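You operate a simulated robot arm through the tools that you are given. There is no shell and no other tool. Be economical: measure what you need, move in short steps, check, and stop when the job is done.

Carry out the task below with a simulated two-armed robot. There is one attempt and no reset: what you move stays moved.

Task
Fetch the slim carton from the top pallet and set it on the shelf under the blue conveyor. Close the bottom drawer. Open the top drawer, fetch the blue pad from the tray of the top drawer and set it on the top of the roll rack and shut the drawer again. Press the left button two times. Push the left bench door shut. Open the upper drawer, fetch the yellow padlock and stand it in the inside of the upper drawer, then shut the drawer. Open the right bench door, take the cardboard ring from the work bench and put it on the bench cupboard shelf, then shut the door. Any order will do. Set down upright: slim carton, yellow padlock.
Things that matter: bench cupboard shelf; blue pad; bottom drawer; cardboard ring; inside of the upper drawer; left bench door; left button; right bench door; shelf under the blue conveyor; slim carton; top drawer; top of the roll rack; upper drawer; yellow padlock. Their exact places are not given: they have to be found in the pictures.

It is judged by the outcome, as a careful person would: the job done as asked, and still so three seconds after it is handed in. It fails if anything else is knocked over, pushed out of place, dropped, spilled or broken.

Robot
Two 7-joint arms with two-finger parallel grippers on one trunk, on a base that drives. Base frame: it is fixed to the floor where the robot stands at the start and does not move with it; the origin is under the middle of the robot, x ahead of it, y to its left, z up. Units: mm, degrees, N and s.
The left shoulder is at the start at [62, 197, 1129], the right one opposite. With the tool pointing down near the work surface each hand reaches from about 100 to 640 mm from the robot's upright axis, wherever it stands, measured 20 degrees to its own side. Places, roughly: bench cupboard shelf [-6100, -1700, 400]; blue pad (7x9x3 cm) [-400, -7100, 600]; bottom drawer [-500, -7000, 400]; cardboard ring (9x9x3 cm) [-6800, -1900, 800]; inside of the upper drawer [-6800, -1800, 600]; left bench door [-6400, -2100, 400]; left button [-1700, -6300, 700]; right bench door [-6000, -2000, 400]; shelf under the blue conveyor [-300, -4300, 300]; slim carton (7x16x15 cm) [500, -100, 900]; top drawer [-500, -7100, 700]; top of the roll rack [-700, -7200, 900]; upper drawer [-6800, -1800, 600]; yellow padlock (5x3x9 cm) [-6700, -1800, 800]. Payload 1.57 kg a hand.
The tool frame of a hand sits at the grasp point between the pads (the TCP): z along the fingers, y along the line on which they close. The tips reach 30 mm beyond it. The gripper opens to 110 mm. The fingers are 24 mm wide and 12 mm thick; the gripper's body (48 by 112 mm) begins 78 mm behind the TCP.
Orientation is told as [roll, pitch, yaw] about the base's x, y, z axes, in that order, counted from this pose: with the fingers straight down and closing along the base's y, the tool's x points along the base's -x, its y along +y and its z along -z.

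Tools
- The arms move only by the tool arm_command. It takes "left_increments", "right_increments" or both (then of equal length, played together; a hand with none holds still); each is a list of rows, each an object of numbers (a shift or turn left out is 0, a gripper value left out holds the last): "dx", "dy", "dz": the shift along the base's x, y, z in units of 300 mm (1.0 is 300 mm); "ax", "ay", "az": the turn, a rotation vector about the base's x, y, z in units of 60 degrees (1.0 is 60 degrees); "grip": the opening in per cent of the stroke, from 0 (shut) to 100 (fully open). In form: [{"dx": .., "dy": .., "dz": .., "ax": .., "ay": .., "az": .., "grip": ..}, ...]. A call has 1 to 20 rows; each row is the pose to reach, as a shift and turn from the pose commanded when the call began. A call with a number of a shift or a turn outside -1 to 1 is refused whole. Rows are played at 5 a second. More than 50 mm and 8.6 degrees between two rows, or a gripper value outside its range, and nothing of the call is played. Where a pose cannot be reached the arm comes as near as it can. A force on the tool above 40 N (or 10 N above the force at the start of the call, whichever is more), or a blocked arm, ends the call early, and 0.2 s more pass. Each finger travels about 72 mm/s and halts on what it meets, pressing with about 28 N; the grip force reading is that of the motor and also rises with nothing between the fingers. The clock runs only during rows and for 0.2 s after the last one: add rows that repeat a pose to give the fingers time. It gives the time, the measured TCP pose, the force on the tool (base axes), the opening and the grip force at its end, in the units of the frame above (readings bear some noise), with the torque about the TCP (base axes, N m) and any sound that the robot's microphone picked up, and new pictures: "views" is both (left out), scene, wrist or none (wrist: the cameras of the hands that moved).
- Cameras (640 x 400 px; columns grow to the right, rows downward): "scene" is now at [100.3, -20.3, 1702.1]; the picture's right is [-0.30, -0.95, 0.00], its down [-0.82, 0.26, -0.52] and it looks along [0.49, -0.16, -0.85] (base axes); focal length 269 px, centre (320, 200). "left" rides on the left gripper at [70, -16, -141] in its tool frame; the picture's right is [0.23, 0.97, 0.00], its down [-0.85, 0.20, -0.48] and it looks along [-0.47, 0.11, 0.88] (tool axes); focal length 222 px, centre (320, 200). "right" rides on the right gripper at [70, 16, -141] in its tool frame; the picture's right is [-0.23, 0.97, 0.00], its down [-0.85, -0.20, -0.48] and it looks along [-0.47, -0.11, 0.88] (tool axes); focal length 222 px, centre (320, 200).
- move_column(by): slides the trunk up (or, below 0, down) by that many mm; the arms and the scene camera ride with it, the base frame stays. It gives what a move gives, with no picture.
- drive_base(legs): drives the robot by 1 to 6 legs, each [ahead, left, turn to the left] in mm, mm and degrees, along the robot's own axes; the way and the turn of a leg run together, so that a leg with both is an arc; at most 1500 mm and 180 degrees a leg. The arms and the cameras ride along, it lands a little off, and it stops where it bumps. It gives what a move gives, and a new picture of the scene camera.
- head_to(pan, tilt): turns the head with the scene camera to pan (to the left, within 86 degrees either way) and tilt (down, from -29 to 69), counted from straight ahead of the robot. It gives what a move gives, and a new picture of the scene camera.
- pixel_to_xyz(camera, pixels): for up to 12 pixels [column, row] of the newest picture of that camera ("zoom" is the newest enlarged one), the place [x, y, z] in the base frame of the surface seen there, good to about 2 mm. It takes no simulated time.
- enlarge(camera, box): a new picture of the part [left, top, right, bottom] of that camera's present view, enlarged. It takes no simulated time.
- hand_in(): hands the job in; it is judged then, once.

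Keep the steps short. Do not move on a guess: measure, check each grasp and each placing, and mend mistakes. In all there are 329 turns and 360 pictures (those below and enlarged ones count). Leave the grippers open and the arms clear of the work at the hand-in unless told otherwise, and finish with a single line.

The tools are called after ">>>" by a JSON object that holds its "fn" and its "kwargs". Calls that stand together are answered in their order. arm_command: Moves the arms, as the interface text tells. Its arguments: {"type":"object","properties":{"left_increments":{"type":"array"},"right_increments":{"type":"array"},"views":{"type":"string","enum":["both","scene","wrist","none"]}},"required":[]} The other tools are called the same way: move_column (by) slides the trunk up or down; drive_base (legs) drives the base; head_to (pan, tilt) turns the head that bears the scene camera; pixel_to_xyz (camera, pixels) gives the place of the surface under pixels of a picture; enlarge (camera, box) takes an enlarged picture of a part of a camera's view; hand_in () hands the job in.

At the start:

```text
t: 0.0
left_tool_pos: [535.7, 121.2, 1136.2]
left_tcp_rot: [0.1, 0.1, 0.1]
left_force: [0.6, 0.3, 0.5]
left_moment: [0.0, 0.02, 0.02]
left_gripper_width: 110.3
left_grip_force: 0.1
right_tool_pos: [357.9, -273.7, 1163.6]
right_tcp_rot: [0.0, 0.0, -0.1]
right_force: [0.1, 0.0, 0.4]
right_moment: [-0.02, -0.01, 0.02]
right_gripper_width: 110.1
right_grip_force: 0.1
trunk travel left (down, up): [-725.0, 265.0]
robot x, y, heading: [-4.2, -0.5, 0.1]
head pan, tilt: [-17.5, 58.6]
```

scene: 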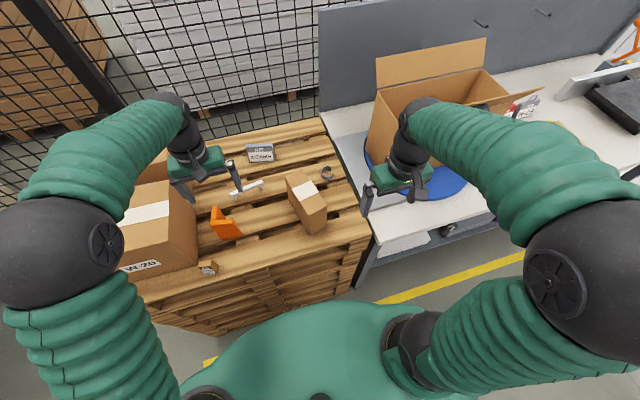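
right: 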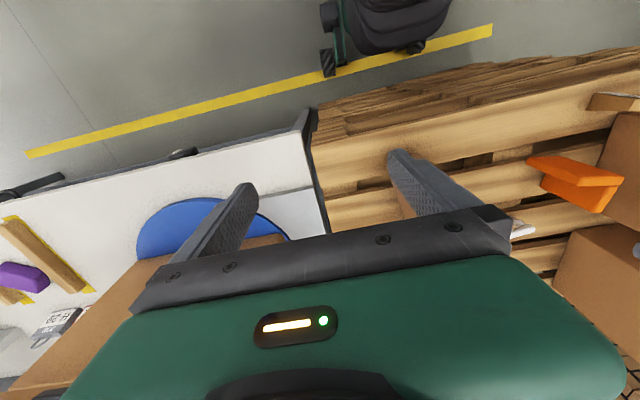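
left: 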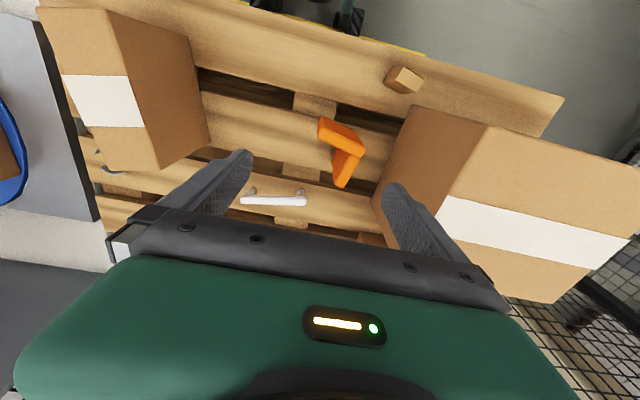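

The slim carton looks to be at scene (307,203). I will measure its corners and the surroundings.

>>> {"fn": "enlarge", "kwargs": {"camera": "scene", "box": [220, 130, 380, 270]}}

>>> {"fn": "pixel_to_xyz", "kwargs": {"camera": "scene", "pixels": [[287, 178], [303, 171], [325, 205], [305, 212], [306, 190], [313, 233], [326, 222], [340, 215], [275, 215], [340, 190]]}}

```text
2.86 times, centred on (300, 200) of scene
```

zoom: 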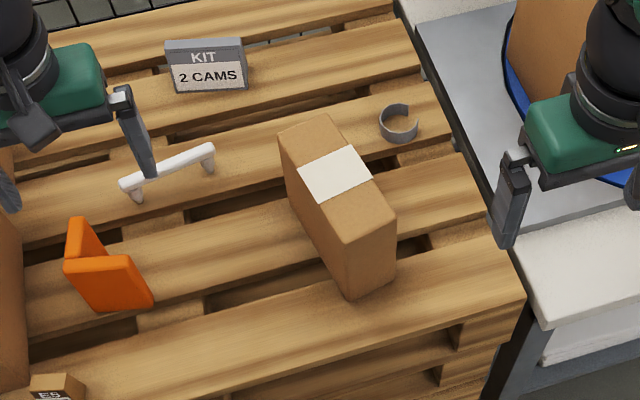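

```text
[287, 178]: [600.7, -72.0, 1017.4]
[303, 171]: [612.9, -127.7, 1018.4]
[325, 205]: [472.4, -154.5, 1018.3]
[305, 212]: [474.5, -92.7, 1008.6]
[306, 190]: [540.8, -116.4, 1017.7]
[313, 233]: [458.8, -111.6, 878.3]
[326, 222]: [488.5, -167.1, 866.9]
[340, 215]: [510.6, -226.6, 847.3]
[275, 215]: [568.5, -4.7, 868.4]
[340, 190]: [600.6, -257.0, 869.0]
```

The carton's top is at z≈1018 and the pallet at 868, and its long side is yawed about 10°. I'll take precise top corners from the enlarged picture.

>>> {"fn": "pixel_to_xyz", "kwargs": {"camera": "zoom", "pixels": [[281, 152], [328, 117], [392, 213], [345, 241], [336, 176], [345, 292], [390, 266], [520, 360]]}}

>>> {"fn": "drive_base", "kwargs": {"legs": [[-120, 0, 0]]}}

```text
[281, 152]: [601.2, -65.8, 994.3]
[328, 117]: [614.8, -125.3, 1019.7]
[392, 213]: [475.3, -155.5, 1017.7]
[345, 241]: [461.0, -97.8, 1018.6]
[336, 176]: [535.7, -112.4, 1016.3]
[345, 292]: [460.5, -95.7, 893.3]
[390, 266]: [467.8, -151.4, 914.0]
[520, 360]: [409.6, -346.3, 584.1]
```

```text
t: 1.2
left_tool_pos: [414.4, 121.6, 1135.2]
left_tcp_rot: [0.0, 0.3, -0.1]
left_force: [-0.4, 0.4, -0.3]
left_moment: [0.01, 0.02, 0.03]
left_gripper_width: 110.3
left_grip_force: 0.0
right_tool_pos: [237.2, -274.3, 1163.9]
right_tcp_rot: [0.0, 0.1, -0.1]
right_force: [-0.6, 0.5, 0.0]
right_moment: [-0.01, 0.07, 0.0]
right_gripper_width: 110.2
right_grip_force: 0.1
trunk travel left (down, up): [-725.0, 265.0]
robot x, y, heading: [-120.6, -0.2, -0.1]
head pan, tilt: [-17.5, 58.6]
```

scene: 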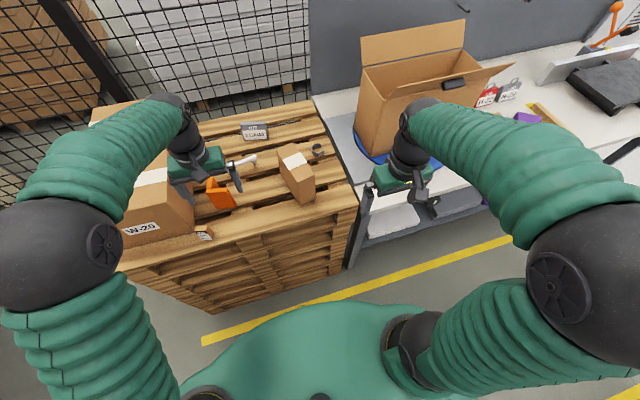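

Carton centre ≈(538,-111), yaw ≈12.5°. I'll tilt the right hand 45° forward and yaw it to match, stopping 100 mm short along the approach line.

>>> {"fn": "arm_command", "kwargs": {"right_increments": [{"dx": 0.1, "dy": 0.068, "dz": -0.04, "ax": 0.0117, "ay": -0.1067, "az": 0.0282, "grip": 100}, {"dx": 0.2, "dy": 0.137, "dz": -0.08, "ax": 0.0234, "ay": -0.2134, "az": 0.0564}, {"dx": 0.303, "dy": 0.205, "dz": -0.12, "ax": 0.0351, "ay": -0.32, "az": 0.0846}, {"dx": 0.404, "dy": 0.274, "dz": -0.18, "ax": 0.0469, "ay": -0.4269, "az": 0.1129}, {"dx": 0.505, "dy": 0.342, "dz": -0.24, "ax": 0.0586, "ay": -0.5336, "az": 0.141}, {"dx": 0.606, "dy": 0.411, "dz": -0.29, "ax": 0.0703, "ay": -0.64, "az": 0.169}, {"dx": 0.706, "dy": 0.479, "dz": -0.343, "ax": 0.082, "ay": -0.747, "az": 0.1975}, {"dx": 0.706, "dy": 0.479, "dz": -0.343, "ax": 0.082, "ay": -0.747, "az": 0.1975}]}}

```text
t: 3.0
left_tool_pos: [410.2, 121.1, 1137.4]
left_tcp_rot: [-0.1, -0.1, 0.0]
left_force: [-0.2, -0.3, -0.3]
left_moment: [-0.01, 0.01, -0.01]
left_gripper_width: 109.8
left_grip_force: 0.0
right_tool_pos: [444.7, -129.1, 1062.4]
right_tcp_rot: [0.2, -45.1, 12.3]
right_force: [0.3, -0.8, 0.6]
right_moment: [0.02, 0.01, 0.01]
right_gripper_width: 110.1
right_grip_force: 0.0
trunk travel left (down, up): [-725.0, 265.0]
robot x, y, heading: [-123.1, 4.8, -0.2]
head pan, tilt: [-17.5, 58.6]
```

scene: 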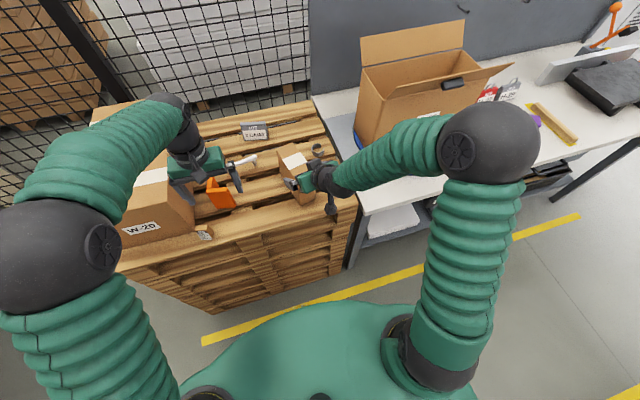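
right: 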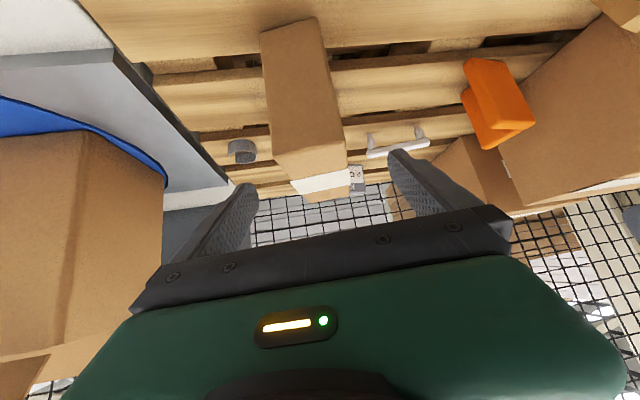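

The carton is centred between the fingers. I'll advance along the approach line and close.

>>> {"fn": "arm_command", "kwargs": {"right_increments": [{"dx": 0.082, "dy": 0.015, "dz": -0.08}, {"dx": 0.163, "dy": 0.031, "dz": -0.16}, {"dx": 0.244, "dy": 0.046, "dz": -0.241}, {"dx": 0.244, "dy": 0.046, "dz": -0.241}, {"dx": 0.244, "dy": 0.046, "dz": -0.241, "grip": 0}, {"dx": 0.244, "dy": 0.046, "dz": -0.241, "grip": 0}, {"dx": 0.244, "dy": 0.046, "dz": -0.241, "grip": 0}, {"dx": 0.244, "dy": 0.046, "dz": -0.241, "grip": 0}]}}

```text
t: 4.8
left_tool_pos: [410.2, 120.7, 1137.5]
left_tcp_rot: [0.0, 0.0, -0.1]
left_force: [-0.2, 0.2, 0.2]
left_moment: [0.03, 0.01, 0.0]
left_gripper_width: 110.1
left_grip_force: 0.1
right_tool_pos: [517.3, -114.5, 989.3]
right_tcp_rot: [0.2, -45.1, 12.3]
right_force: [1.0, -1.4, 0.6]
right_moment: [-0.4, 0.13, 0.07]
right_gripper_width: 64.8
right_grip_force: 28.2
trunk travel left (down, up): [-725.0, 265.0]
robot x, y, heading: [-121.2, -3.7, -0.2]
head pan, tilt: [-17.5, 58.6]
```

scene: 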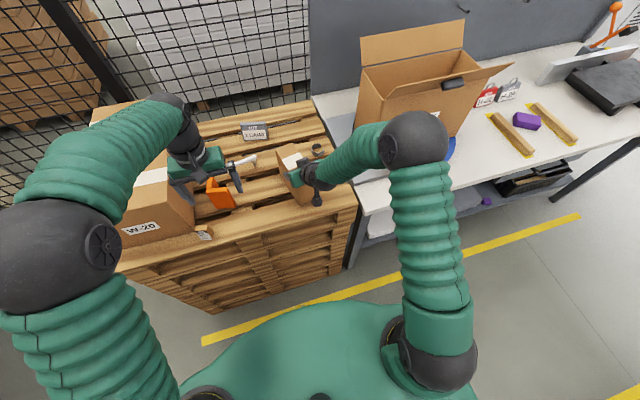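
right: 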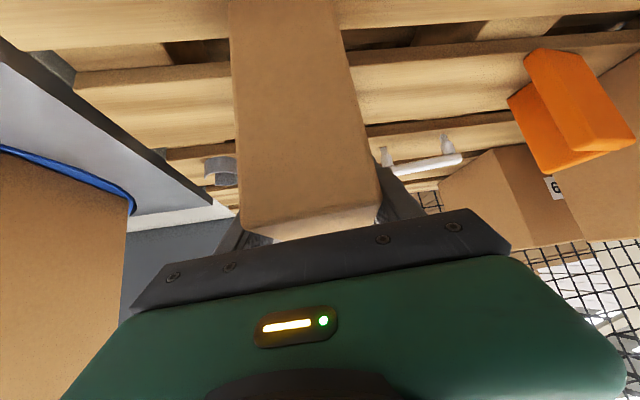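

The grip holds at 65 mm and 28 N. I'll lift straight up 120 mm.

>>> {"fn": "arm_command", "kwargs": {"right_increments": [{"dz": 0.08}, {"dz": 0.18}, {"dz": 0.3}, {"dz": 0.4}, {"dz": 0.4}]}}

```text
t: 6.0
left_tool_pos: [411.3, 121.4, 1136.8]
left_tcp_rot: [0.0, 0.1, -0.1]
left_force: [0.1, -0.1, 0.6]
left_moment: [0.03, -0.01, 0.04]
left_gripper_width: 109.9
left_grip_force: 0.0
right_tool_pos: [519.0, -115.4, 1109.0]
right_tcp_rot: [0.2, -45.0, 12.3]
right_force: [-0.2, -0.5, -3.4]
right_moment: [-0.01, 0.07, 0.02]
right_gripper_width: 64.7
right_grip_force: 28.0
trunk travel left (down, up): [-725.0, 265.0]
robot x, y, heading: [-119.9, 1.3, -0.3]
head pan, tilt: [-17.5, 58.6]
```

scene: 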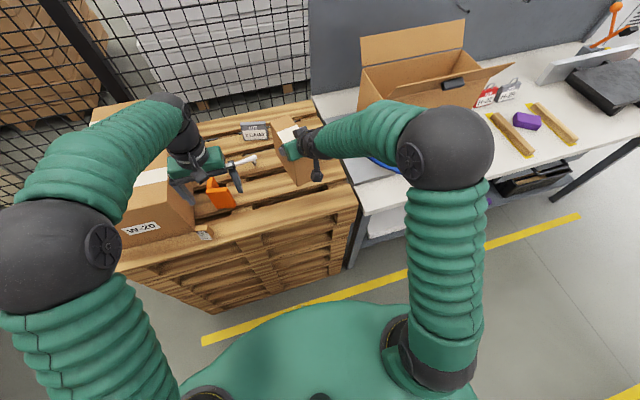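
right: 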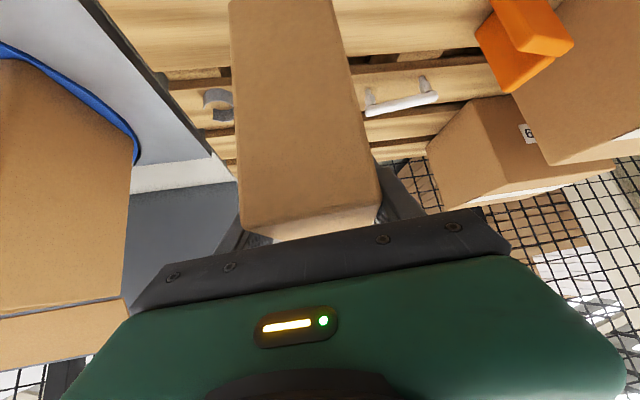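

The carton is held, at about 0.35 kg. I'll back away from the pallet by 300 mm, then look to the right and ahead for the route.

>>> {"fn": "drive_base", "kwargs": {"legs": [[-300, 0, 0]]}}

>>> {"fn": "head_to", "kwargs": {"pan": -80, "tilt": 15}}

```text
t: 8.1
left_tool_pos: [116.0, 118.1, 1135.6]
left_tcp_rot: [-0.1, 0.1, -0.5]
left_force: [0.3, -0.6, -0.3]
left_moment: [0.0, 0.0, -0.01]
left_gripper_width: 110.0
left_grip_force: 0.0
right_tool_pos: [222.6, -119.8, 1107.6]
right_tcp_rot: [0.1, -45.0, 11.8]
right_force: [-0.2, 0.3, -3.7]
right_moment: [-0.02, 0.06, 0.02]
right_gripper_width: 64.8
right_grip_force: 28.1
trunk travel left (down, up): [-725.0, 265.0]
robot x, y, heading: [-420.7, 0.6, -0.8]
head pan, tilt: [-17.5, 58.6]
```

scene: 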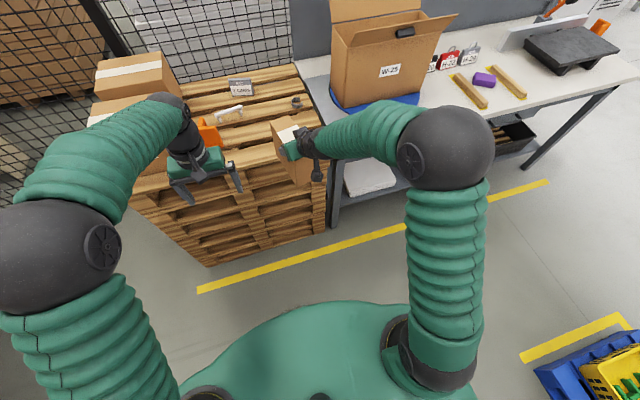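

```text
t: 9.4
left_tool_pos: [111.9, 119.6, 1137.1]
left_tcp_rot: [0.0, -0.1, -0.4]
left_force: [1.0, -0.6, 0.2]
left_moment: [0.01, -0.01, -0.04]
left_gripper_width: 110.0
left_grip_force: 0.1
right_tool_pos: [218.6, -118.6, 1109.8]
right_tcp_rot: [0.1, -45.1, 11.9]
right_force: [0.3, -1.0, -2.5]
right_moment: [0.0, 0.08, 0.01]
right_gripper_width: 65.0
right_grip_force: 27.9
trunk travel left (down, up): [-725.0, 265.0]
robot x, y, heading: [-419.9, 2.6, -0.3]
head pan, tilt: [-80.0, 15.0]
```

scene: 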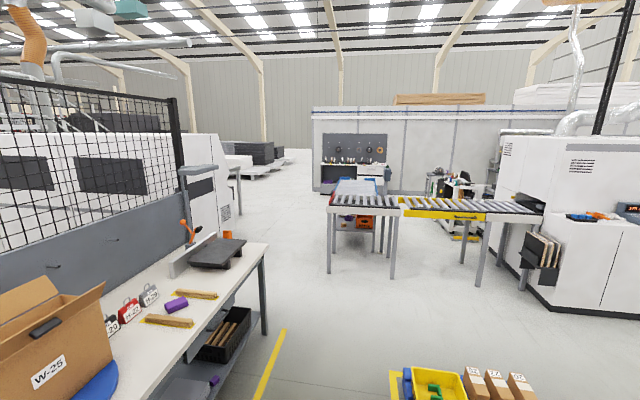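

The conveyor appears ahead at (360,205), with a shelf under it. I'll enlarge that and measure positions.

>>> {"fn": "enlarge", "kwargs": {"camera": "scene", "box": [300, 120, 540, 290]}}

>>> {"fn": "pixel_to_xyz", "kwargs": {"camera": "scene", "pixels": [[329, 270], [392, 278], [478, 285], [362, 210], [355, 228], [450, 393], [520, 390], [262, 330], [390, 385], [460, 235], [540, 240]]}}

```text
2.35 times, centred on (420, 205) of scene
```

zoom: 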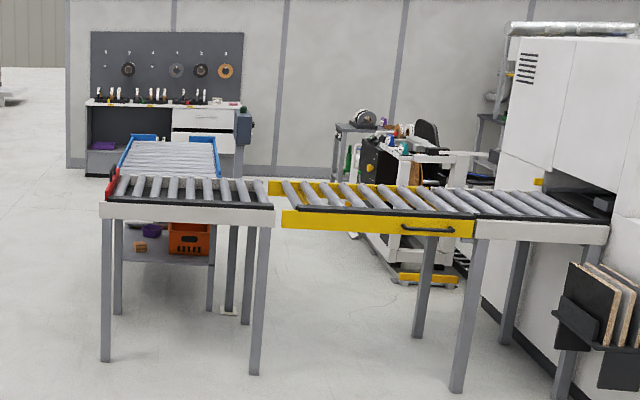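

```text
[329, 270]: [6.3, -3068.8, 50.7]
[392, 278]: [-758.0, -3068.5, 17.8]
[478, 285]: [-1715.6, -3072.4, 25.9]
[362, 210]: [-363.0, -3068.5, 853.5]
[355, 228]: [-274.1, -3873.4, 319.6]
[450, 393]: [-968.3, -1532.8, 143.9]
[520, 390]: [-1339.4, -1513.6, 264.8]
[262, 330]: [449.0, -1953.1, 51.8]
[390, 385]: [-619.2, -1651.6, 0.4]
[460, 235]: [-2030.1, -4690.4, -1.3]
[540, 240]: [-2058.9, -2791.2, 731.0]
```

The blue conveyor runs along y behind the grey one, and its shelf sits at z≈320. I'll pull the right hand in by 200 mm and both hands up slightly, for driving.

>>> {"fn": "arm_command", "kwargs": {"right_increments": [{"dx": -0.13, "dy": -0.05}, {"dx": -0.26, "dy": -0.1}, {"dx": -0.4, "dy": -0.15}, {"dx": -0.53, "dy": -0.2}, {"dx": -0.66, "dy": -0.25}, {"dx": -0.66, "dy": -0.25}], "left_increments": [{"dx": -0.1, "dy": 0.05}, {"dx": -0.2, "dy": 0.1}, {"dx": -0.3, "dy": 0.15}, {"dx": -0.4, "dy": 0.2}, {"dx": -0.5, "dy": 0.25}, {"dx": -0.5, "dy": 0.25}], "views": "none"}}

>>> {"fn": "head_to", "kwargs": {"pan": 0, "tilt": 30}}

>>> {"fn": "drive_base", "kwargs": {"legs": [[0, 0, -90]]}}

```text
t: 10.8
left_tool_pos: [-36.0, 193.9, 1136.9]
left_tcp_rot: [0.0, 0.0, -0.5]
left_force: [0.4, -0.3, 0.3]
left_moment: [0.0, 0.05, -0.01]
left_gripper_width: 110.0
left_grip_force: 0.0
right_tool_pos: [45.5, -194.9, 1114.6]
right_tcp_rot: [0.2, -45.0, 11.9]
right_force: [0.3, 0.4, -4.2]
right_moment: [0.0, 0.08, 0.02]
right_gripper_width: 65.3
right_grip_force: 28.3
right hand out of reach, approached as far as the arm can: row 5, 6
trunk travel left (down, up): [-725.0, 265.0]
robot x, y, heading: [-419.8, 3.8, -0.5]
head pan, tilt: [-80.0, 15.0]
```

```text
t: 12.3
left_tool_pos: [-37.6, 195.9, 1138.0]
left_tcp_rot: [0.0, -0.2, -0.5]
left_force: [1.1, -0.1, 0.2]
left_moment: [0.01, -0.01, -0.04]
left_gripper_width: 109.8
left_grip_force: 0.1
right_tool_pos: [43.6, -195.5, 1115.9]
right_tcp_rot: [0.2, -45.1, 11.9]
right_force: [-0.2, -0.4, -2.5]
right_moment: [-0.01, 0.07, 0.01]
right_gripper_width: 64.8
right_grip_force: 28.3
trunk travel left (down, up): [-725.0, 265.0]
robot x, y, heading: [-420.0, -1.5, -0.4]
head pan, tilt: [0.0, 30.0]
```

scene: 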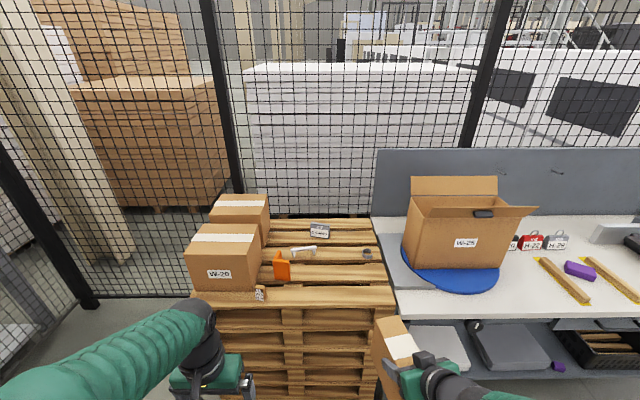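

```text
t: 16.6
left_tool_pos: [-229.5, -381.8, 1138.6]
left_tcp_rot: [0.0, -0.2, -90.8]
left_force: [0.5, 0.3, -0.3]
left_moment: [0.01, 0.01, -0.03]
left_gripper_width: 109.9
left_grip_force: 0.1
right_tool_pos: [-619.7, -460.3, 1114.2]
right_tcp_rot: [0.2, -45.1, -78.5]
right_force: [-0.5, 0.5, -3.4]
right_moment: [0.07, 0.03, -0.02]
right_gripper_width: 65.0
right_grip_force: 28.2
trunk travel left (down, up): [-725.0, 265.0]
robot x, y, heading: [-418.8, 4.5, -90.6]
head pan, tilt: [0.0, 30.0]
```

scene: 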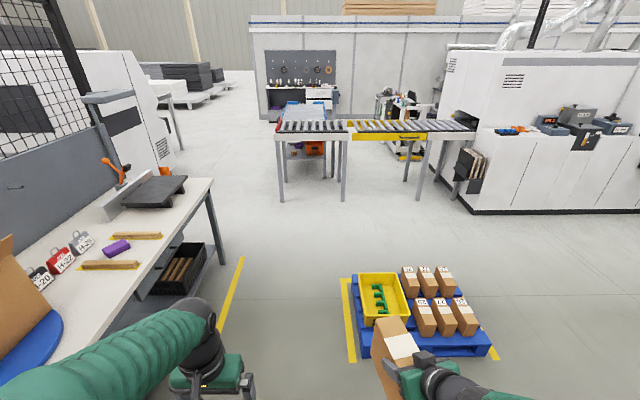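

I'll measure the lane's edges and the bench and fence positions.

>>> {"fn": "pixel_to_xyz", "kwargs": {"camera": "scene", "pixels": [[230, 290], [347, 310], [222, 262], [212, 182], [242, 258], [282, 200], [240, 150], [178, 155], [170, 270]]}}

```text
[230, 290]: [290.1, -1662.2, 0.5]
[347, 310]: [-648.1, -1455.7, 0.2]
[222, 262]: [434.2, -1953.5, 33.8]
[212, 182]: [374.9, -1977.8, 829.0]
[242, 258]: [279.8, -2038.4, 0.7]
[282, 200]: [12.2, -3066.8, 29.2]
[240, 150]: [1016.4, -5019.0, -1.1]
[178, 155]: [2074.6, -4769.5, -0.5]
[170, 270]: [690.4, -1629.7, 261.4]
```

The lane centre is at x≈-140. I'll drive: left 280, ahead 2500, left 900, past the bench end.

>>> {"fn": "drive_base", "kwargs": {"legs": [[0, 280, 0.6], [1250, 0, 0], [1250, 0, 0], [0, 900, 0]]}}

```text
t: 34.6
left_tool_pos: [943.9, -2859.9, 1138.3]
left_tcp_rot: [0.2, -0.2, -89.9]
left_force: [0.9, -0.2, -0.2]
left_moment: [-0.04, 0.01, 0.01]
left_gripper_width: 109.9
left_grip_force: 0.1
right_tool_pos: [554.5, -2945.3, 1115.2]
right_tcp_rot: [0.4, -45.2, -77.5]
right_force: [0.5, 0.1, -3.7]
right_moment: [0.07, 0.0, -0.02]
right_gripper_width: 65.0
right_grip_force: 28.5
trunk travel left (down, up): [-725.0, 265.0]
robot x, y, heading: [751.0, -2481.0, -89.9]
head pan, tilt: [0.0, 30.0]
```

scene: 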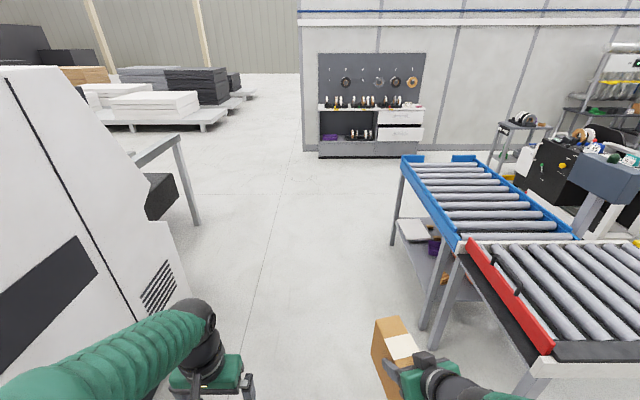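

>>> {"fn": "pixel_to_xyz", "kwargs": {"camera": "scene", "pixels": [[188, 290], [168, 225], [195, 225], [403, 160], [455, 235], [545, 345], [392, 245], [427, 325], [410, 235], [430, 270], [472, 160], [180, 135]]}}

>>> {"fn": "enlarge", "kwargs": {"camera": "scene", "box": [380, 140, 580, 340]}}

```text
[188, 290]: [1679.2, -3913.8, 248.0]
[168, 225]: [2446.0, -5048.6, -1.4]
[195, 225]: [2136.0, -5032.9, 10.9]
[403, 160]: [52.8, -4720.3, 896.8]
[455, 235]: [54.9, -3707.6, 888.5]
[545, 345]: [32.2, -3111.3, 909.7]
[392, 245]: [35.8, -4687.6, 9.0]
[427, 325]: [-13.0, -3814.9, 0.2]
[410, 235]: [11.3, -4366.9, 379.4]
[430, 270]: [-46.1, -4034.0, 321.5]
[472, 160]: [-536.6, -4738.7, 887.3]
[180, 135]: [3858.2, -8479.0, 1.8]
```

```text
2.00 times, centred on (480, 240) of scene
```

zoom: 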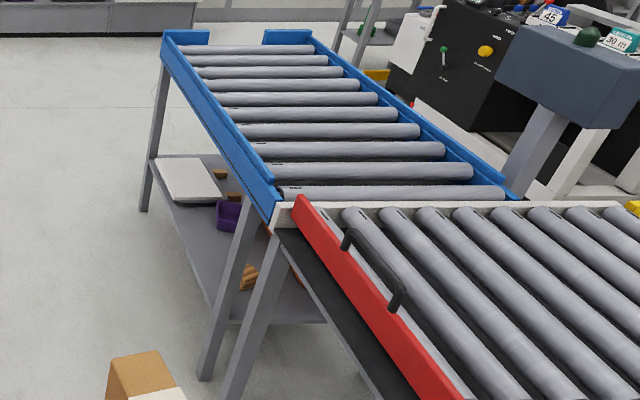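

The shelf spans y≈-3800..-4690 and is open on the +x side. I'll drive ahead 1750 and turn to face it.

>>> {"fn": "drive_base", "kwargs": {"legs": [[1000, 0, 0], [720, 0, 0], [0, 0, -90]]}}

>>> {"fn": "move_column", "kwargs": {"by": -450}}

>>> {"fn": "head_to", "kwargs": {"pan": 0, "tilt": 40}}

```text
t: 47.2
left_tool_pos: [383.5, -4421.6, 1138.1]
left_tcp_rot: [0.0, -0.3, -179.3]
left_force: [0.6, -0.5, -0.2]
left_moment: [0.0, 0.01, -0.01]
left_gripper_width: 109.7
left_grip_force: 0.0
right_tool_pos: [294.0, -4033.3, 1115.4]
right_tcp_rot: [0.1, -45.2, -166.9]
right_force: [0.8, -0.8, -3.3]
right_moment: [0.02, -0.07, -0.01]
right_gripper_width: 65.1
right_grip_force: 27.5
trunk travel left (down, up): [-725.0, 265.0]
robot x, y, heading: [761.7, -4222.0, -179.4]
head pan, tilt: [0.0, 30.0]
```

scene: 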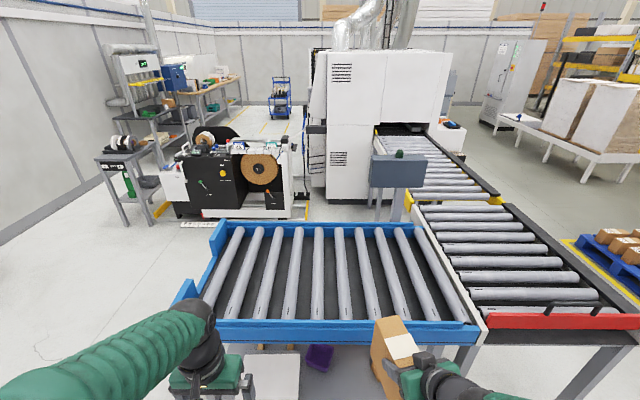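

```text
refused: -450 is not a number from -400 to 400
```

```text
t: 47.9
left_tool_pos: [385.5, -4421.6, 1138.8]
left_tcp_rot: [-0.1, -0.2, -179.3]
left_force: [-0.5, 0.5, -1.0]
left_moment: [-0.02, 0.01, 0.0]
left_gripper_width: 110.0
left_grip_force: 0.0
right_tool_pos: [295.2, -4032.1, 1116.0]
right_tcp_rot: [0.2, -45.3, -166.8]
right_force: [0.9, -0.4, -3.7]
right_moment: [0.01, -0.1, -0.01]
right_gripper_width: 64.9
right_grip_force: 28.9
trunk travel left (down, up): [-725.0, 265.0]
robot x, y, heading: [762.2, -4222.0, -179.4]
head pan, tilt: [0.0, 40.0]
```

scene: 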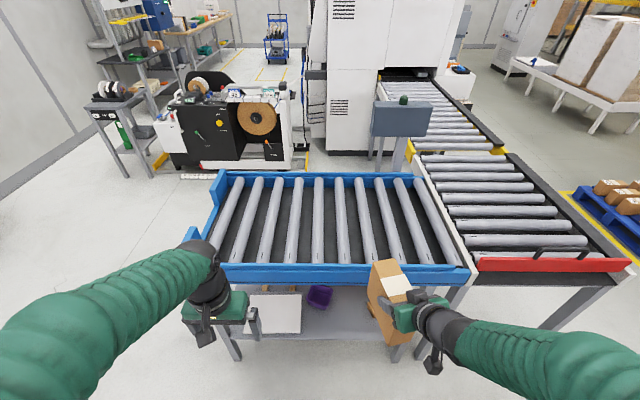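

The hands are clear of the conveyor edge (x≈55). I'll lower the trunk by 400 and then look.

>>> {"fn": "move_column", "kwargs": {"by": -400}}

>>> {"fn": "move_column", "kwargs": {"by": -200}}

>>> {"fn": "head_to", "kwargs": {"pan": 0, "tilt": 35}}

```text
t: 51.7
left_tool_pos: [386.6, -4421.1, 739.0]
left_tcp_rot: [0.0, -0.3, -179.2]
left_force: [0.4, -0.8, -0.4]
left_moment: [-0.04, -0.03, 0.0]
left_gripper_width: 110.1
left_grip_force: 0.1
right_tool_pos: [295.8, -4034.0, 715.8]
right_tcp_rot: [0.0, -45.2, -166.7]
right_force: [-0.3, 0.7, -3.4]
right_moment: [0.01, -0.07, 0.01]
right_gripper_width: 65.1
right_grip_force: 27.9
trunk travel left (down, up): [-325.0, 665.0]
robot x, y, heading: [761.7, -4222.4, -179.3]
head pan, tilt: [0.0, 40.0]
```

```text
t: 53.9
left_tool_pos: [385.4, -4421.3, 538.0]
left_tcp_rot: [0.0, -0.3, -179.3]
left_force: [-0.4, 0.2, -0.5]
left_moment: [-0.01, -0.03, 0.05]
left_gripper_width: 110.0
left_grip_force: 0.0
right_tool_pos: [295.8, -4032.2, 515.7]
right_tcp_rot: [0.2, -45.3, -166.8]
right_force: [0.6, -0.1, -4.0]
right_moment: [0.02, -0.07, -0.02]
right_gripper_width: 65.0
right_grip_force: 28.1
trunk travel left (down, up): [-125.0, 865.0]
robot x, y, heading: [761.9, -4221.0, -179.6]
head pan, tilt: [0.0, 40.0]
```

```text
t: 54.6
left_tool_pos: [386.4, -4421.7, 538.5]
left_tcp_rot: [0.0, -0.1, -179.3]
left_force: [-0.7, -0.4, -0.8]
left_moment: [-0.02, 0.0, 0.03]
left_gripper_width: 110.0
left_grip_force: 0.1
right_tool_pos: [296.3, -4032.7, 515.4]
right_tcp_rot: [0.2, -45.2, -166.8]
right_force: [1.0, -0.9, -2.9]
right_moment: [0.01, -0.04, 0.0]
right_gripper_width: 64.7
right_grip_force: 27.8
trunk travel left (down, up): [-125.0, 865.0]
robot x, y, heading: [762.3, -4222.7, -179.3]
head pan, tilt: [0.0, 35.0]
```

scene: 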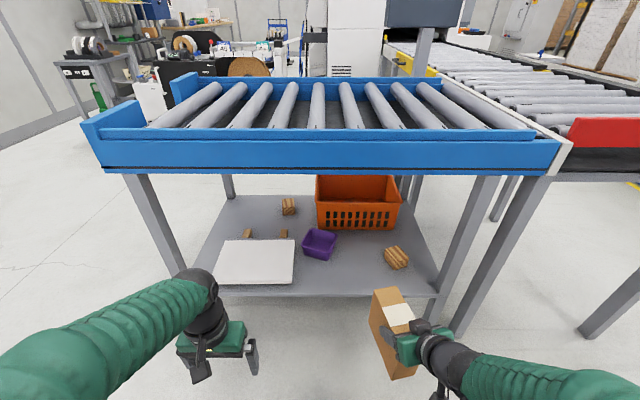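

The shelf is visible with free space around (340,275). I'll measure it.

>>> {"fn": "pixel_to_xyz", "kwargs": {"camera": "scene", "pixels": [[340, 292], [340, 270], [350, 245], [385, 265], [398, 268], [320, 258], [303, 250], [296, 265], [220, 285], [437, 288], [340, 232], [320, 165]]}}

```text
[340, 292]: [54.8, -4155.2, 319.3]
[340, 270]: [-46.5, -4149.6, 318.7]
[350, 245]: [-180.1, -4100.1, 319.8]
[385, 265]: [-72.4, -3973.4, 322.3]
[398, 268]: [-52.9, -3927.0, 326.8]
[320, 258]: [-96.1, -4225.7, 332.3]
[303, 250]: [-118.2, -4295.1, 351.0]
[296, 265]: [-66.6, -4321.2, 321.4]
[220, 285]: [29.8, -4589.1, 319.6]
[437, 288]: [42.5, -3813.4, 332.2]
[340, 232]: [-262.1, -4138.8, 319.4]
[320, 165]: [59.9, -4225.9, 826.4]
```

Free area is x 60..-220, y -4220..-3985, z 319. I'll drive ahead 200 with the carton bottom at about 393, above the shelf.

>>> {"fn": "drive_base", "kwargs": {"legs": [[200, 0, 0]]}}

```text
t: 56.2
left_tool_pos: [183.2, -4424.2, 537.9]
left_tcp_rot: [0.0, -0.1, -179.3]
left_force: [0.3, 0.7, 0.7]
left_moment: [0.0, 0.03, -0.01]
left_gripper_width: 110.2
left_grip_force: 0.1
right_tool_pos: [91.8, -4036.2, 515.9]
right_tcp_rot: [0.1, -45.1, -166.8]
right_force: [0.0, 0.7, -3.6]
right_moment: [0.03, -0.1, -0.01]
right_gripper_width: 64.8
right_grip_force: 28.1
trunk travel left (down, up): [-125.0, 865.0]
robot x, y, heading: [561.2, -4222.7, -179.4]
head pan, tilt: [0.0, 35.0]
```

scene: 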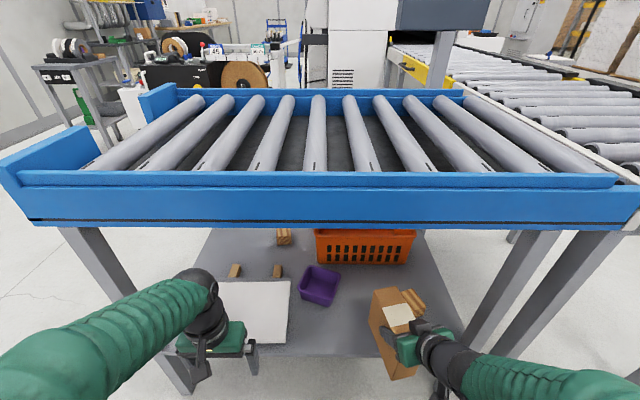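

Next I'll move the carton in by 132 mm and left by 49 mm, then down to just above the shelf.

>>> {"fn": "arm_command", "kwargs": {"right_increments": [{"dx": -0.11, "dy": -0.04}, {"dx": -0.22, "dy": -0.08}, {"dx": -0.33, "dy": -0.12}, {"dx": -0.44, "dy": -0.163}, {"dx": -0.44, "dy": -0.163, "dz": -0.1}, {"dx": -0.44, "dy": -0.163, "dz": -0.18}, {"dx": -0.44, "dy": -0.163, "dz": -0.225}, {"dx": -0.44, "dy": -0.163, "dz": -0.225}]}}

```text
t: 58.0
left_tool_pos: [183.3, -4423.8, 539.0]
left_tcp_rot: [-0.1, -0.3, -179.3]
left_force: [-0.7, 0.2, 0.0]
left_moment: [-0.02, -0.01, 0.01]
left_gripper_width: 109.6
left_grip_force: 0.0
right_tool_pos: [-38.8, -4084.5, 448.8]
right_tcp_rot: [0.1, -45.2, -166.8]
right_force: [0.5, -0.8, -3.6]
right_moment: [0.04, -0.07, 0.03]
right_gripper_width: 65.0
right_grip_force: 28.1
trunk travel left (down, up): [-125.0, 865.0]
robot x, y, heading: [557.2, -4220.3, -179.3]
head pan, tilt: [0.0, 35.0]
```

scene: 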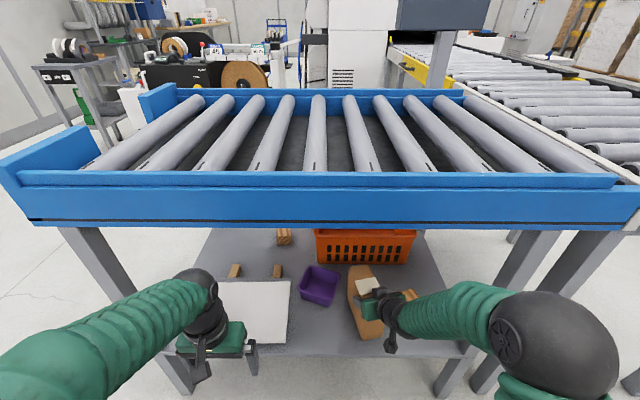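
right: 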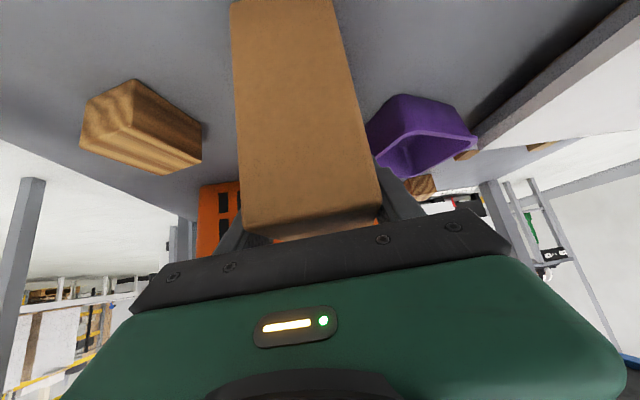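

I'll lower gently to contact, then read the force.

>>> {"fn": "arm_command", "kwargs": {"right_increments": [{"dz": -0.012}, {"dz": -0.024}, {"dz": -0.026}, {"dz": -0.026}], "views": "none"}}

```text
t: 59.0
left_tool_pos: [183.1, -4424.0, 538.2]
left_tcp_rot: [-0.1, -0.4, -179.3]
left_force: [-0.2, 0.1, -0.3]
left_moment: [0.01, 0.01, -0.01]
left_gripper_width: 110.2
left_grip_force: 0.0
right_tool_pos: [-39.5, -4084.6, 441.9]
right_tcp_rot: [0.1, -45.2, -166.8]
right_force: [0.2, 0.8, -1.6]
right_moment: [0.27, -0.19, 0.02]
right_gripper_width: 64.9
right_grip_force: 28.0
trunk travel left (down, up): [-125.0, 865.0]
robot x, y, heading: [556.6, -4223.5, -179.2]
head pan, tilt: [0.0, 35.0]
```

It is just touching. I'll go down 1.5 mm more, open, wait, and back out along the tool axis.

>>> {"fn": "arm_command", "kwargs": {"right_increments": [{"dz": -0.005}, {"dz": -0.005, "grip": 85}, {"dz": -0.005, "grip": 85}, {"dz": -0.005, "grip": 85}, {"dx": 0.08, "dy": 0.0187, "dz": 0.08, "grip": 90}, {"dx": 0.18, "dy": 0.042, "dz": 0.18}, {"dx": 0.29, "dy": 0.068, "dz": 0.25}, {"dx": 0.44, "dy": 0.1, "dz": 0.25}]}}

```text
t: 60.8
left_tool_pos: [185.4, -4425.0, 538.4]
left_tcp_rot: [0.0, -0.4, -179.3]
left_force: [0.8, 0.2, -0.1]
left_moment: [0.01, 0.01, 0.02]
left_gripper_width: 110.1
left_grip_force: 0.0
right_tool_pos: [90.6, -4052.7, 518.1]
right_tcp_rot: [0.1, -45.0, -166.7]
right_force: [-0.4, -0.5, -0.2]
right_moment: [0.01, 0.0, 0.01]
right_gripper_width: 99.0
right_grip_force: 0.1
right hand out of reach, approached as far as the arm can: row 8
trunk travel left (down, up): [-125.0, 865.0]
robot x, y, heading: [559.0, -4219.7, -179.1]
head pan, tilt: [0.0, 35.0]
```

scene: 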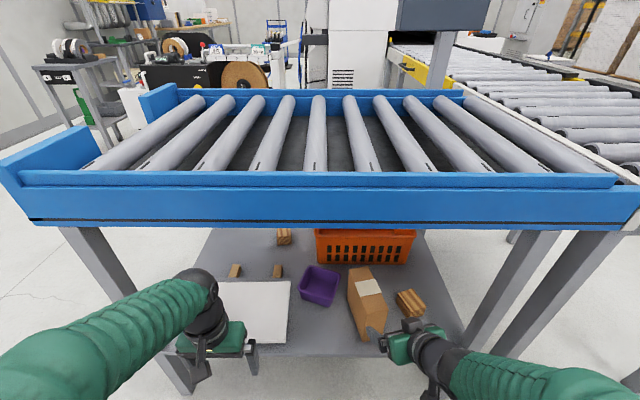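
right: 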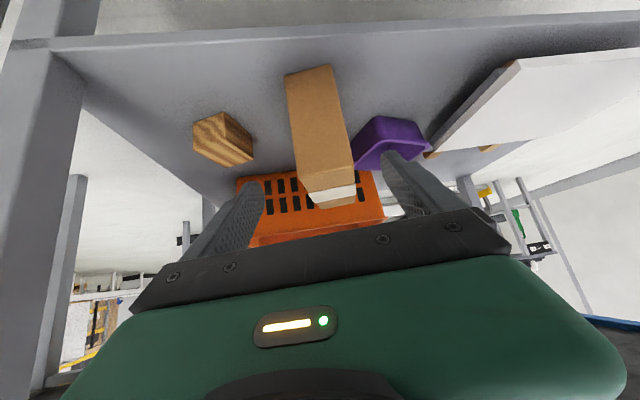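

The carton stands upright on the shelf. I'll back off, raise the trunk, and straighten the right hand while looking for the drawers.

>>> {"fn": "drive_base", "kwargs": {"legs": [[-350, 0, 0], [0, 0, 90]]}}

>>> {"fn": "move_column", "kwargs": {"by": 400}}

>>> {"fn": "arm_command", "kwargs": {"right_increments": [{"ax": 0.125, "az": 0.0, "dy": -0.05, "dz": 0.1}, {"ax": 0.25, "dy": -0.1, "dz": 0.2}, {"ax": 0.375, "dy": -0.1, "dz": 0.2}, {"ax": 0.5, "dy": -0.1, "dz": 0.2}, {"ax": 0.625, "dy": -0.1, "dz": 0.2}, {"ax": 0.75, "dy": -0.1, "dz": 0.2}, {"ax": 0.75, "dy": -0.1, "dz": 0.2}], "views": "none"}}

>>> {"fn": "drive_base", "kwargs": {"legs": [[1200, 0, 0]]}}

```text
t: 66.8
left_tool_pos: [1104.5, -4592.9, 538.9]
left_tcp_rot: [-0.1, -0.2, -89.3]
left_force: [0.0, -0.7, 1.1]
left_moment: [-0.05, 0.0, -0.03]
left_gripper_width: 110.1
left_grip_force: 0.0
right_tool_pos: [732.3, -4686.0, 518.4]
right_tcp_rot: [0.1, -45.1, -76.8]
right_force: [-0.4, 0.3, 0.0]
right_moment: [0.02, 0.02, 0.02]
right_gripper_width: 98.8
right_grip_force: 0.1
trunk travel left (down, up): [-125.0, 865.0]
robot x, y, heading: [905.7, -4216.0, -89.3]
head pan, tilt: [0.0, 35.0]
```

scene: 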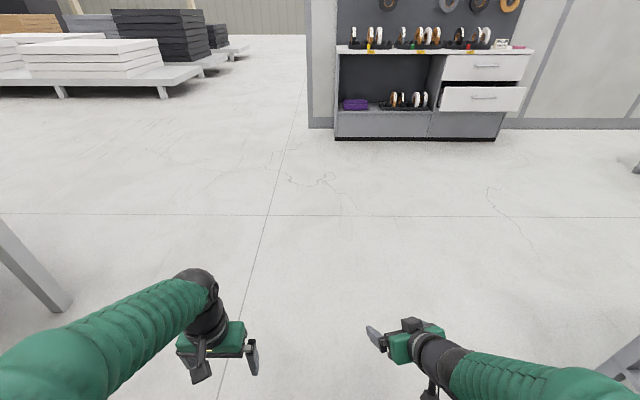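

```text
t: 70.7
left_tool_pos: [1106.0, -4594.3, 939.0]
left_tcp_rot: [0.0, -0.3, -89.3]
left_force: [-0.1, 0.8, 0.9]
left_moment: [-0.02, -0.01, 0.05]
left_gripper_width: 110.2
left_grip_force: 0.0
right_tool_pos: [732.3, -4685.7, 918.1]
right_tcp_rot: [0.2, -45.1, -76.8]
right_force: [0.5, -0.4, 0.3]
right_moment: [0.01, 0.03, 0.0]
right_gripper_width: 99.1
right_grip_force: 0.1
trunk travel left (down, up): [-525.0, 465.0]
robot x, y, heading: [904.5, -4220.1, -89.4]
head pan, tilt: [0.0, 35.0]
```

```text
t: 72.3
left_tool_pos: [1105.5, -4591.9, 939.1]
left_tcp_rot: [0.0, -0.4, -89.3]
left_force: [0.5, -0.1, -0.8]
left_moment: [-0.04, 0.01, 0.0]
left_gripper_width: 110.2
left_grip_force: 0.1
right_tool_pos: [732.4, -4714.7, 979.9]
right_tcp_rot: [9.4, -0.9, -80.6]
right_force: [0.5, 0.4, -0.7]
right_moment: [-0.02, -0.01, 0.01]
right_gripper_width: 99.0
right_grip_force: 0.2
right hand out of reach, approached as far as the arm can: row 1, 2
trunk travel left (down, up): [-525.0, 465.0]
robot x, y, heading: [900.4, -4215.2, -89.1]
head pan, tilt: [0.0, 35.0]
```

```text
t: 78.4
left_tool_pos: [1126.5, -5811.3, 937.6]
left_tcp_rot: [0.0, -0.3, -89.0]
left_force: [0.4, -0.4, 0.3]
left_moment: [0.0, 0.04, 0.0]
left_gripper_width: 110.2
left_grip_force: 0.0
right_tool_pos: [756.2, -5936.2, 977.7]
right_tcp_rot: [9.5, -0.8, -80.4]
right_force: [-0.4, 0.6, -0.1]
right_moment: [0.03, -0.01, 0.03]
right_gripper_width: 99.0
right_grip_force: 0.2
trunk travel left (down, up): [-525.0, 465.0]
robot x, y, heading: [921.0, -5437.4, -89.0]
head pan, tilt: [0.0, 35.0]
```

scene: 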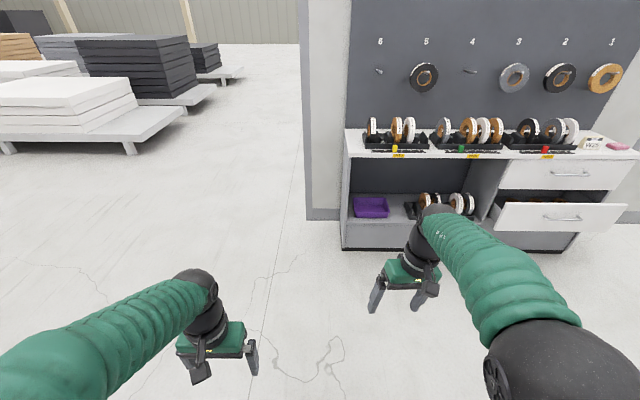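

The bottom drawer is ajar and the top drawer is closed. I'll measure the cabinet.

>>> {"fn": "pixel_to_xyz", "kwargs": {"camera": "scene", "pixels": [[562, 218], [572, 174], [505, 230], [620, 210], [500, 186], [633, 162], [348, 150], [510, 145], [615, 148], [615, 225], [550, 175], [588, 220]]}}

>>> {"fn": "enlarge", "kwargs": {"camera": "scene", "box": [480, 90, 640, 250]}}

```text
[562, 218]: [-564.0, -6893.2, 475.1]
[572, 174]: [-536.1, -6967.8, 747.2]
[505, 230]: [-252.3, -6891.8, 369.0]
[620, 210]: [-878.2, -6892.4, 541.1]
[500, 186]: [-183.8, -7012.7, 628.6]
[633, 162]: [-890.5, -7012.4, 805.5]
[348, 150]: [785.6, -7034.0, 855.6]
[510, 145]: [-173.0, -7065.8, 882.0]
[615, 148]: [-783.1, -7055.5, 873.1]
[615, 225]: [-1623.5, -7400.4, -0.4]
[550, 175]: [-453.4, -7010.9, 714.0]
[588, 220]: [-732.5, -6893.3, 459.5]
```

```text
2.50 times, centred on (560, 170) of scene
```

zoom: 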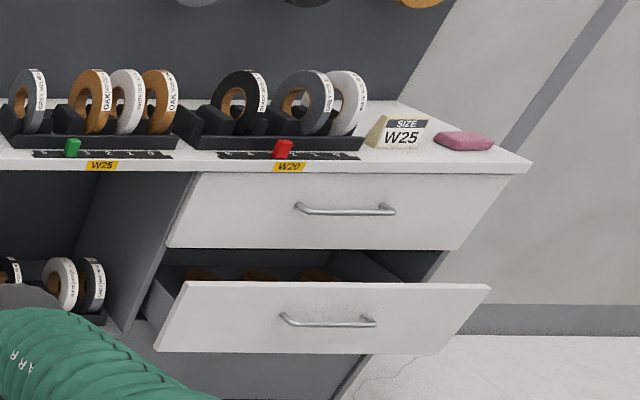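

Drawer faces span x -183..-890, with the closed face at y≈-7012 and the bottom one standing 120 mm out. I'll strafe right to x≈-370 and approach to y≈-6100.

>>> {"fn": "drive_base", "kwargs": {"legs": [[0, -1290, -1], [650, 0, 0]]}}

>>> {"fn": "head_to", "kwargs": {"pan": -10, "tilt": 50}}

```text
t: 88.2
left_tool_pos: [-206.9, -6480.8, 938.3]
left_tcp_rot: [-0.1, -0.4, -92.1]
left_force: [0.4, -0.9, 0.0]
left_moment: [0.0, 0.0, 0.0]
left_gripper_width: 109.8
left_grip_force: 0.0
right_tool_pos: [-585.4, -6585.2, 977.3]
right_tcp_rot: [9.5, -0.9, -83.5]
right_force: [-0.3, -0.3, 0.0]
right_moment: [-0.01, -0.01, -0.01]
right_gripper_width: 98.9
right_grip_force: 0.2
trunk travel left (down, up): [-525.0, 465.0]
robot x, y, heading: [-390.0, -6094.5, -92.1]
head pan, tilt: [0.0, 35.0]
```

scene: 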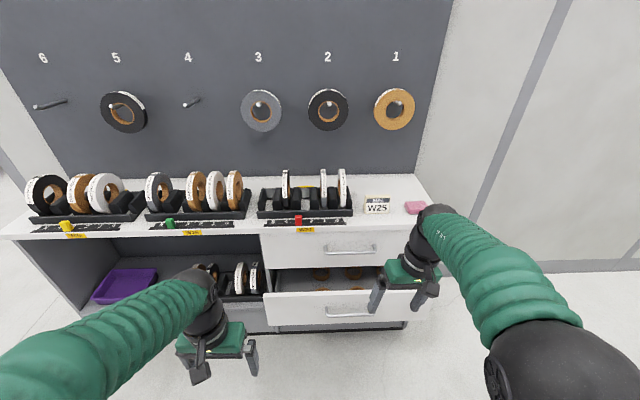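

```text
t: 89.0
left_tool_pos: [-206.4, -6479.2, 939.9]
left_tcp_rot: [-0.1, -0.4, -92.1]
left_force: [0.1, 0.4, 0.1]
left_moment: [0.0, -0.02, 0.01]
left_gripper_width: 110.0
left_grip_force: 0.0
right_tool_pos: [-584.0, -6584.5, 979.7]
right_tcp_rot: [9.4, -0.9, -83.6]
right_force: [-0.3, 0.4, -0.3]
right_moment: [0.0, -0.02, 0.0]
right_gripper_width: 99.0
right_grip_force: 0.1
trunk travel left (down, up): [-525.0, 465.0]
robot x, y, heading: [-389.2, -6093.6, -92.3]
head pan, tilt: [-10.0, 50.0]
```

scene: 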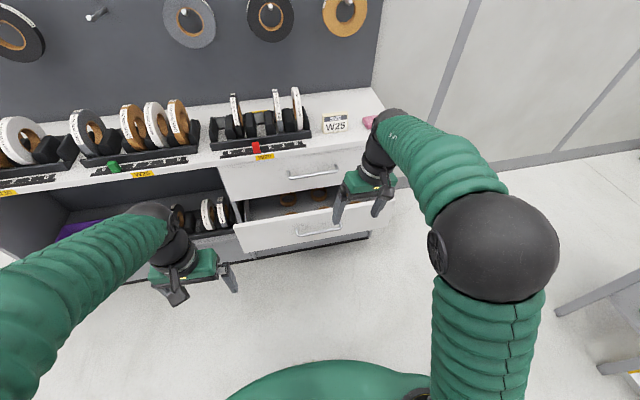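

>>> {"fn": "enlarge", "kwargs": {"camera": "scene", "box": [200, 80, 400, 260]}}

>>> {"fn": "pixel_to_xyz", "kwargs": {"camera": "scene", "pixels": [[235, 226], [275, 218], [296, 233], [340, 226], [318, 229], [290, 178], [337, 171], [313, 175], [280, 175], [265, 235], [300, 120], [352, 112]]}}

```text
2.22 times, centred on (300, 170) of scene
```

zoom: 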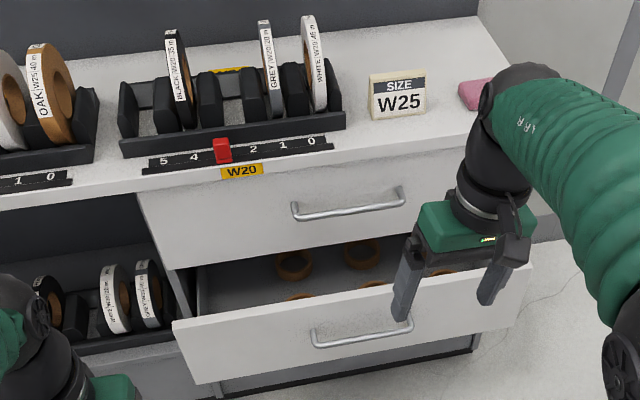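

```text
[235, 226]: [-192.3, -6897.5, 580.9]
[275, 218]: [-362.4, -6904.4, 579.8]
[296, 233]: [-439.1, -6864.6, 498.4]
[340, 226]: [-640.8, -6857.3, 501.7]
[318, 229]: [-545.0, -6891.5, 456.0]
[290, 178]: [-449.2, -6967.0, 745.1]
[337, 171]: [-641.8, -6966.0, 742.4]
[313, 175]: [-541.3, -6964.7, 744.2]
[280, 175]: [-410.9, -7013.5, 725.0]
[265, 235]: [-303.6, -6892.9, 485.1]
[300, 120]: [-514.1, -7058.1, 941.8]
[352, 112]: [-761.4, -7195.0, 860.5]
```

Step 1 is shutting the bottom drawer. I'll straighten the right hand and lower it clear of the drawer, with the fingers closed.

>>> {"fn": "arm_command", "kwargs": {"right_increments": [{"ay": 0.05, "az": -0.045, "dz": -0.13, "grip": 0}, {"ay": 0.1, "az": -0.09, "dz": -0.27}, {"ay": 0.157, "az": -0.14, "dz": -0.4}, {"ay": 0.157, "az": -0.14, "dz": -0.54}, {"ay": 0.157, "az": -0.14, "dz": -0.67}, {"ay": 0.157, "az": -0.14, "dz": -0.67}], "views": "none"}}

>>> {"fn": "arm_command", "kwargs": {"right_increments": [{"ax": -0.12, "ay": 0.004, "dy": -0.05, "dz": -0.11, "dx": 0.02}, {"ax": -0.24, "ay": 0.008, "dy": -0.1, "dz": -0.22, "dx": 0.04}, {"ax": -0.36, "ay": 0.012, "dy": -0.15, "dz": -0.33, "dx": 0.06}, {"ax": -0.48, "ay": 0.016, "dy": -0.2, "dz": -0.45, "dx": 0.08}, {"ax": -0.6, "ay": 0.02, "dy": -0.27, "dz": -0.56, "dx": 0.08}, {"ax": -0.75, "ay": 0.026, "dy": -0.33, "dz": -0.7, "dx": 0.08}, {"ax": -0.75, "ay": 0.026, "dy": -0.33, "dz": -0.7, "dx": 0.08}]}}

```text
t: 90.6
left_tool_pos: [-205.5, -6477.5, 938.0]
left_tcp_rot: [0.0, -0.4, -92.1]
left_force: [-0.9, -0.6, 0.3]
left_moment: [-0.01, -0.01, 0.02]
left_gripper_width: 110.2
left_grip_force: 0.1
right_tool_pos: [-623.3, -6585.9, 786.1]
right_tcp_rot: [1.0, -1.7, -97.4]
right_force: [0.0, 0.9, -0.6]
right_moment: [-0.04, 0.0, 0.0]
right_gripper_width: 0.0
right_grip_force: 21.9
trunk travel left (down, up): [-525.0, 465.0]
robot x, y, heading: [-389.4, -6096.1, -92.3]
head pan, tilt: [-10.0, 50.0]
stopped in row 6 (right hand): the arm was blocked; the commanded pose is now the measured one
```

```text
refused: row 6 steps farther than a row can; nothing moved
```

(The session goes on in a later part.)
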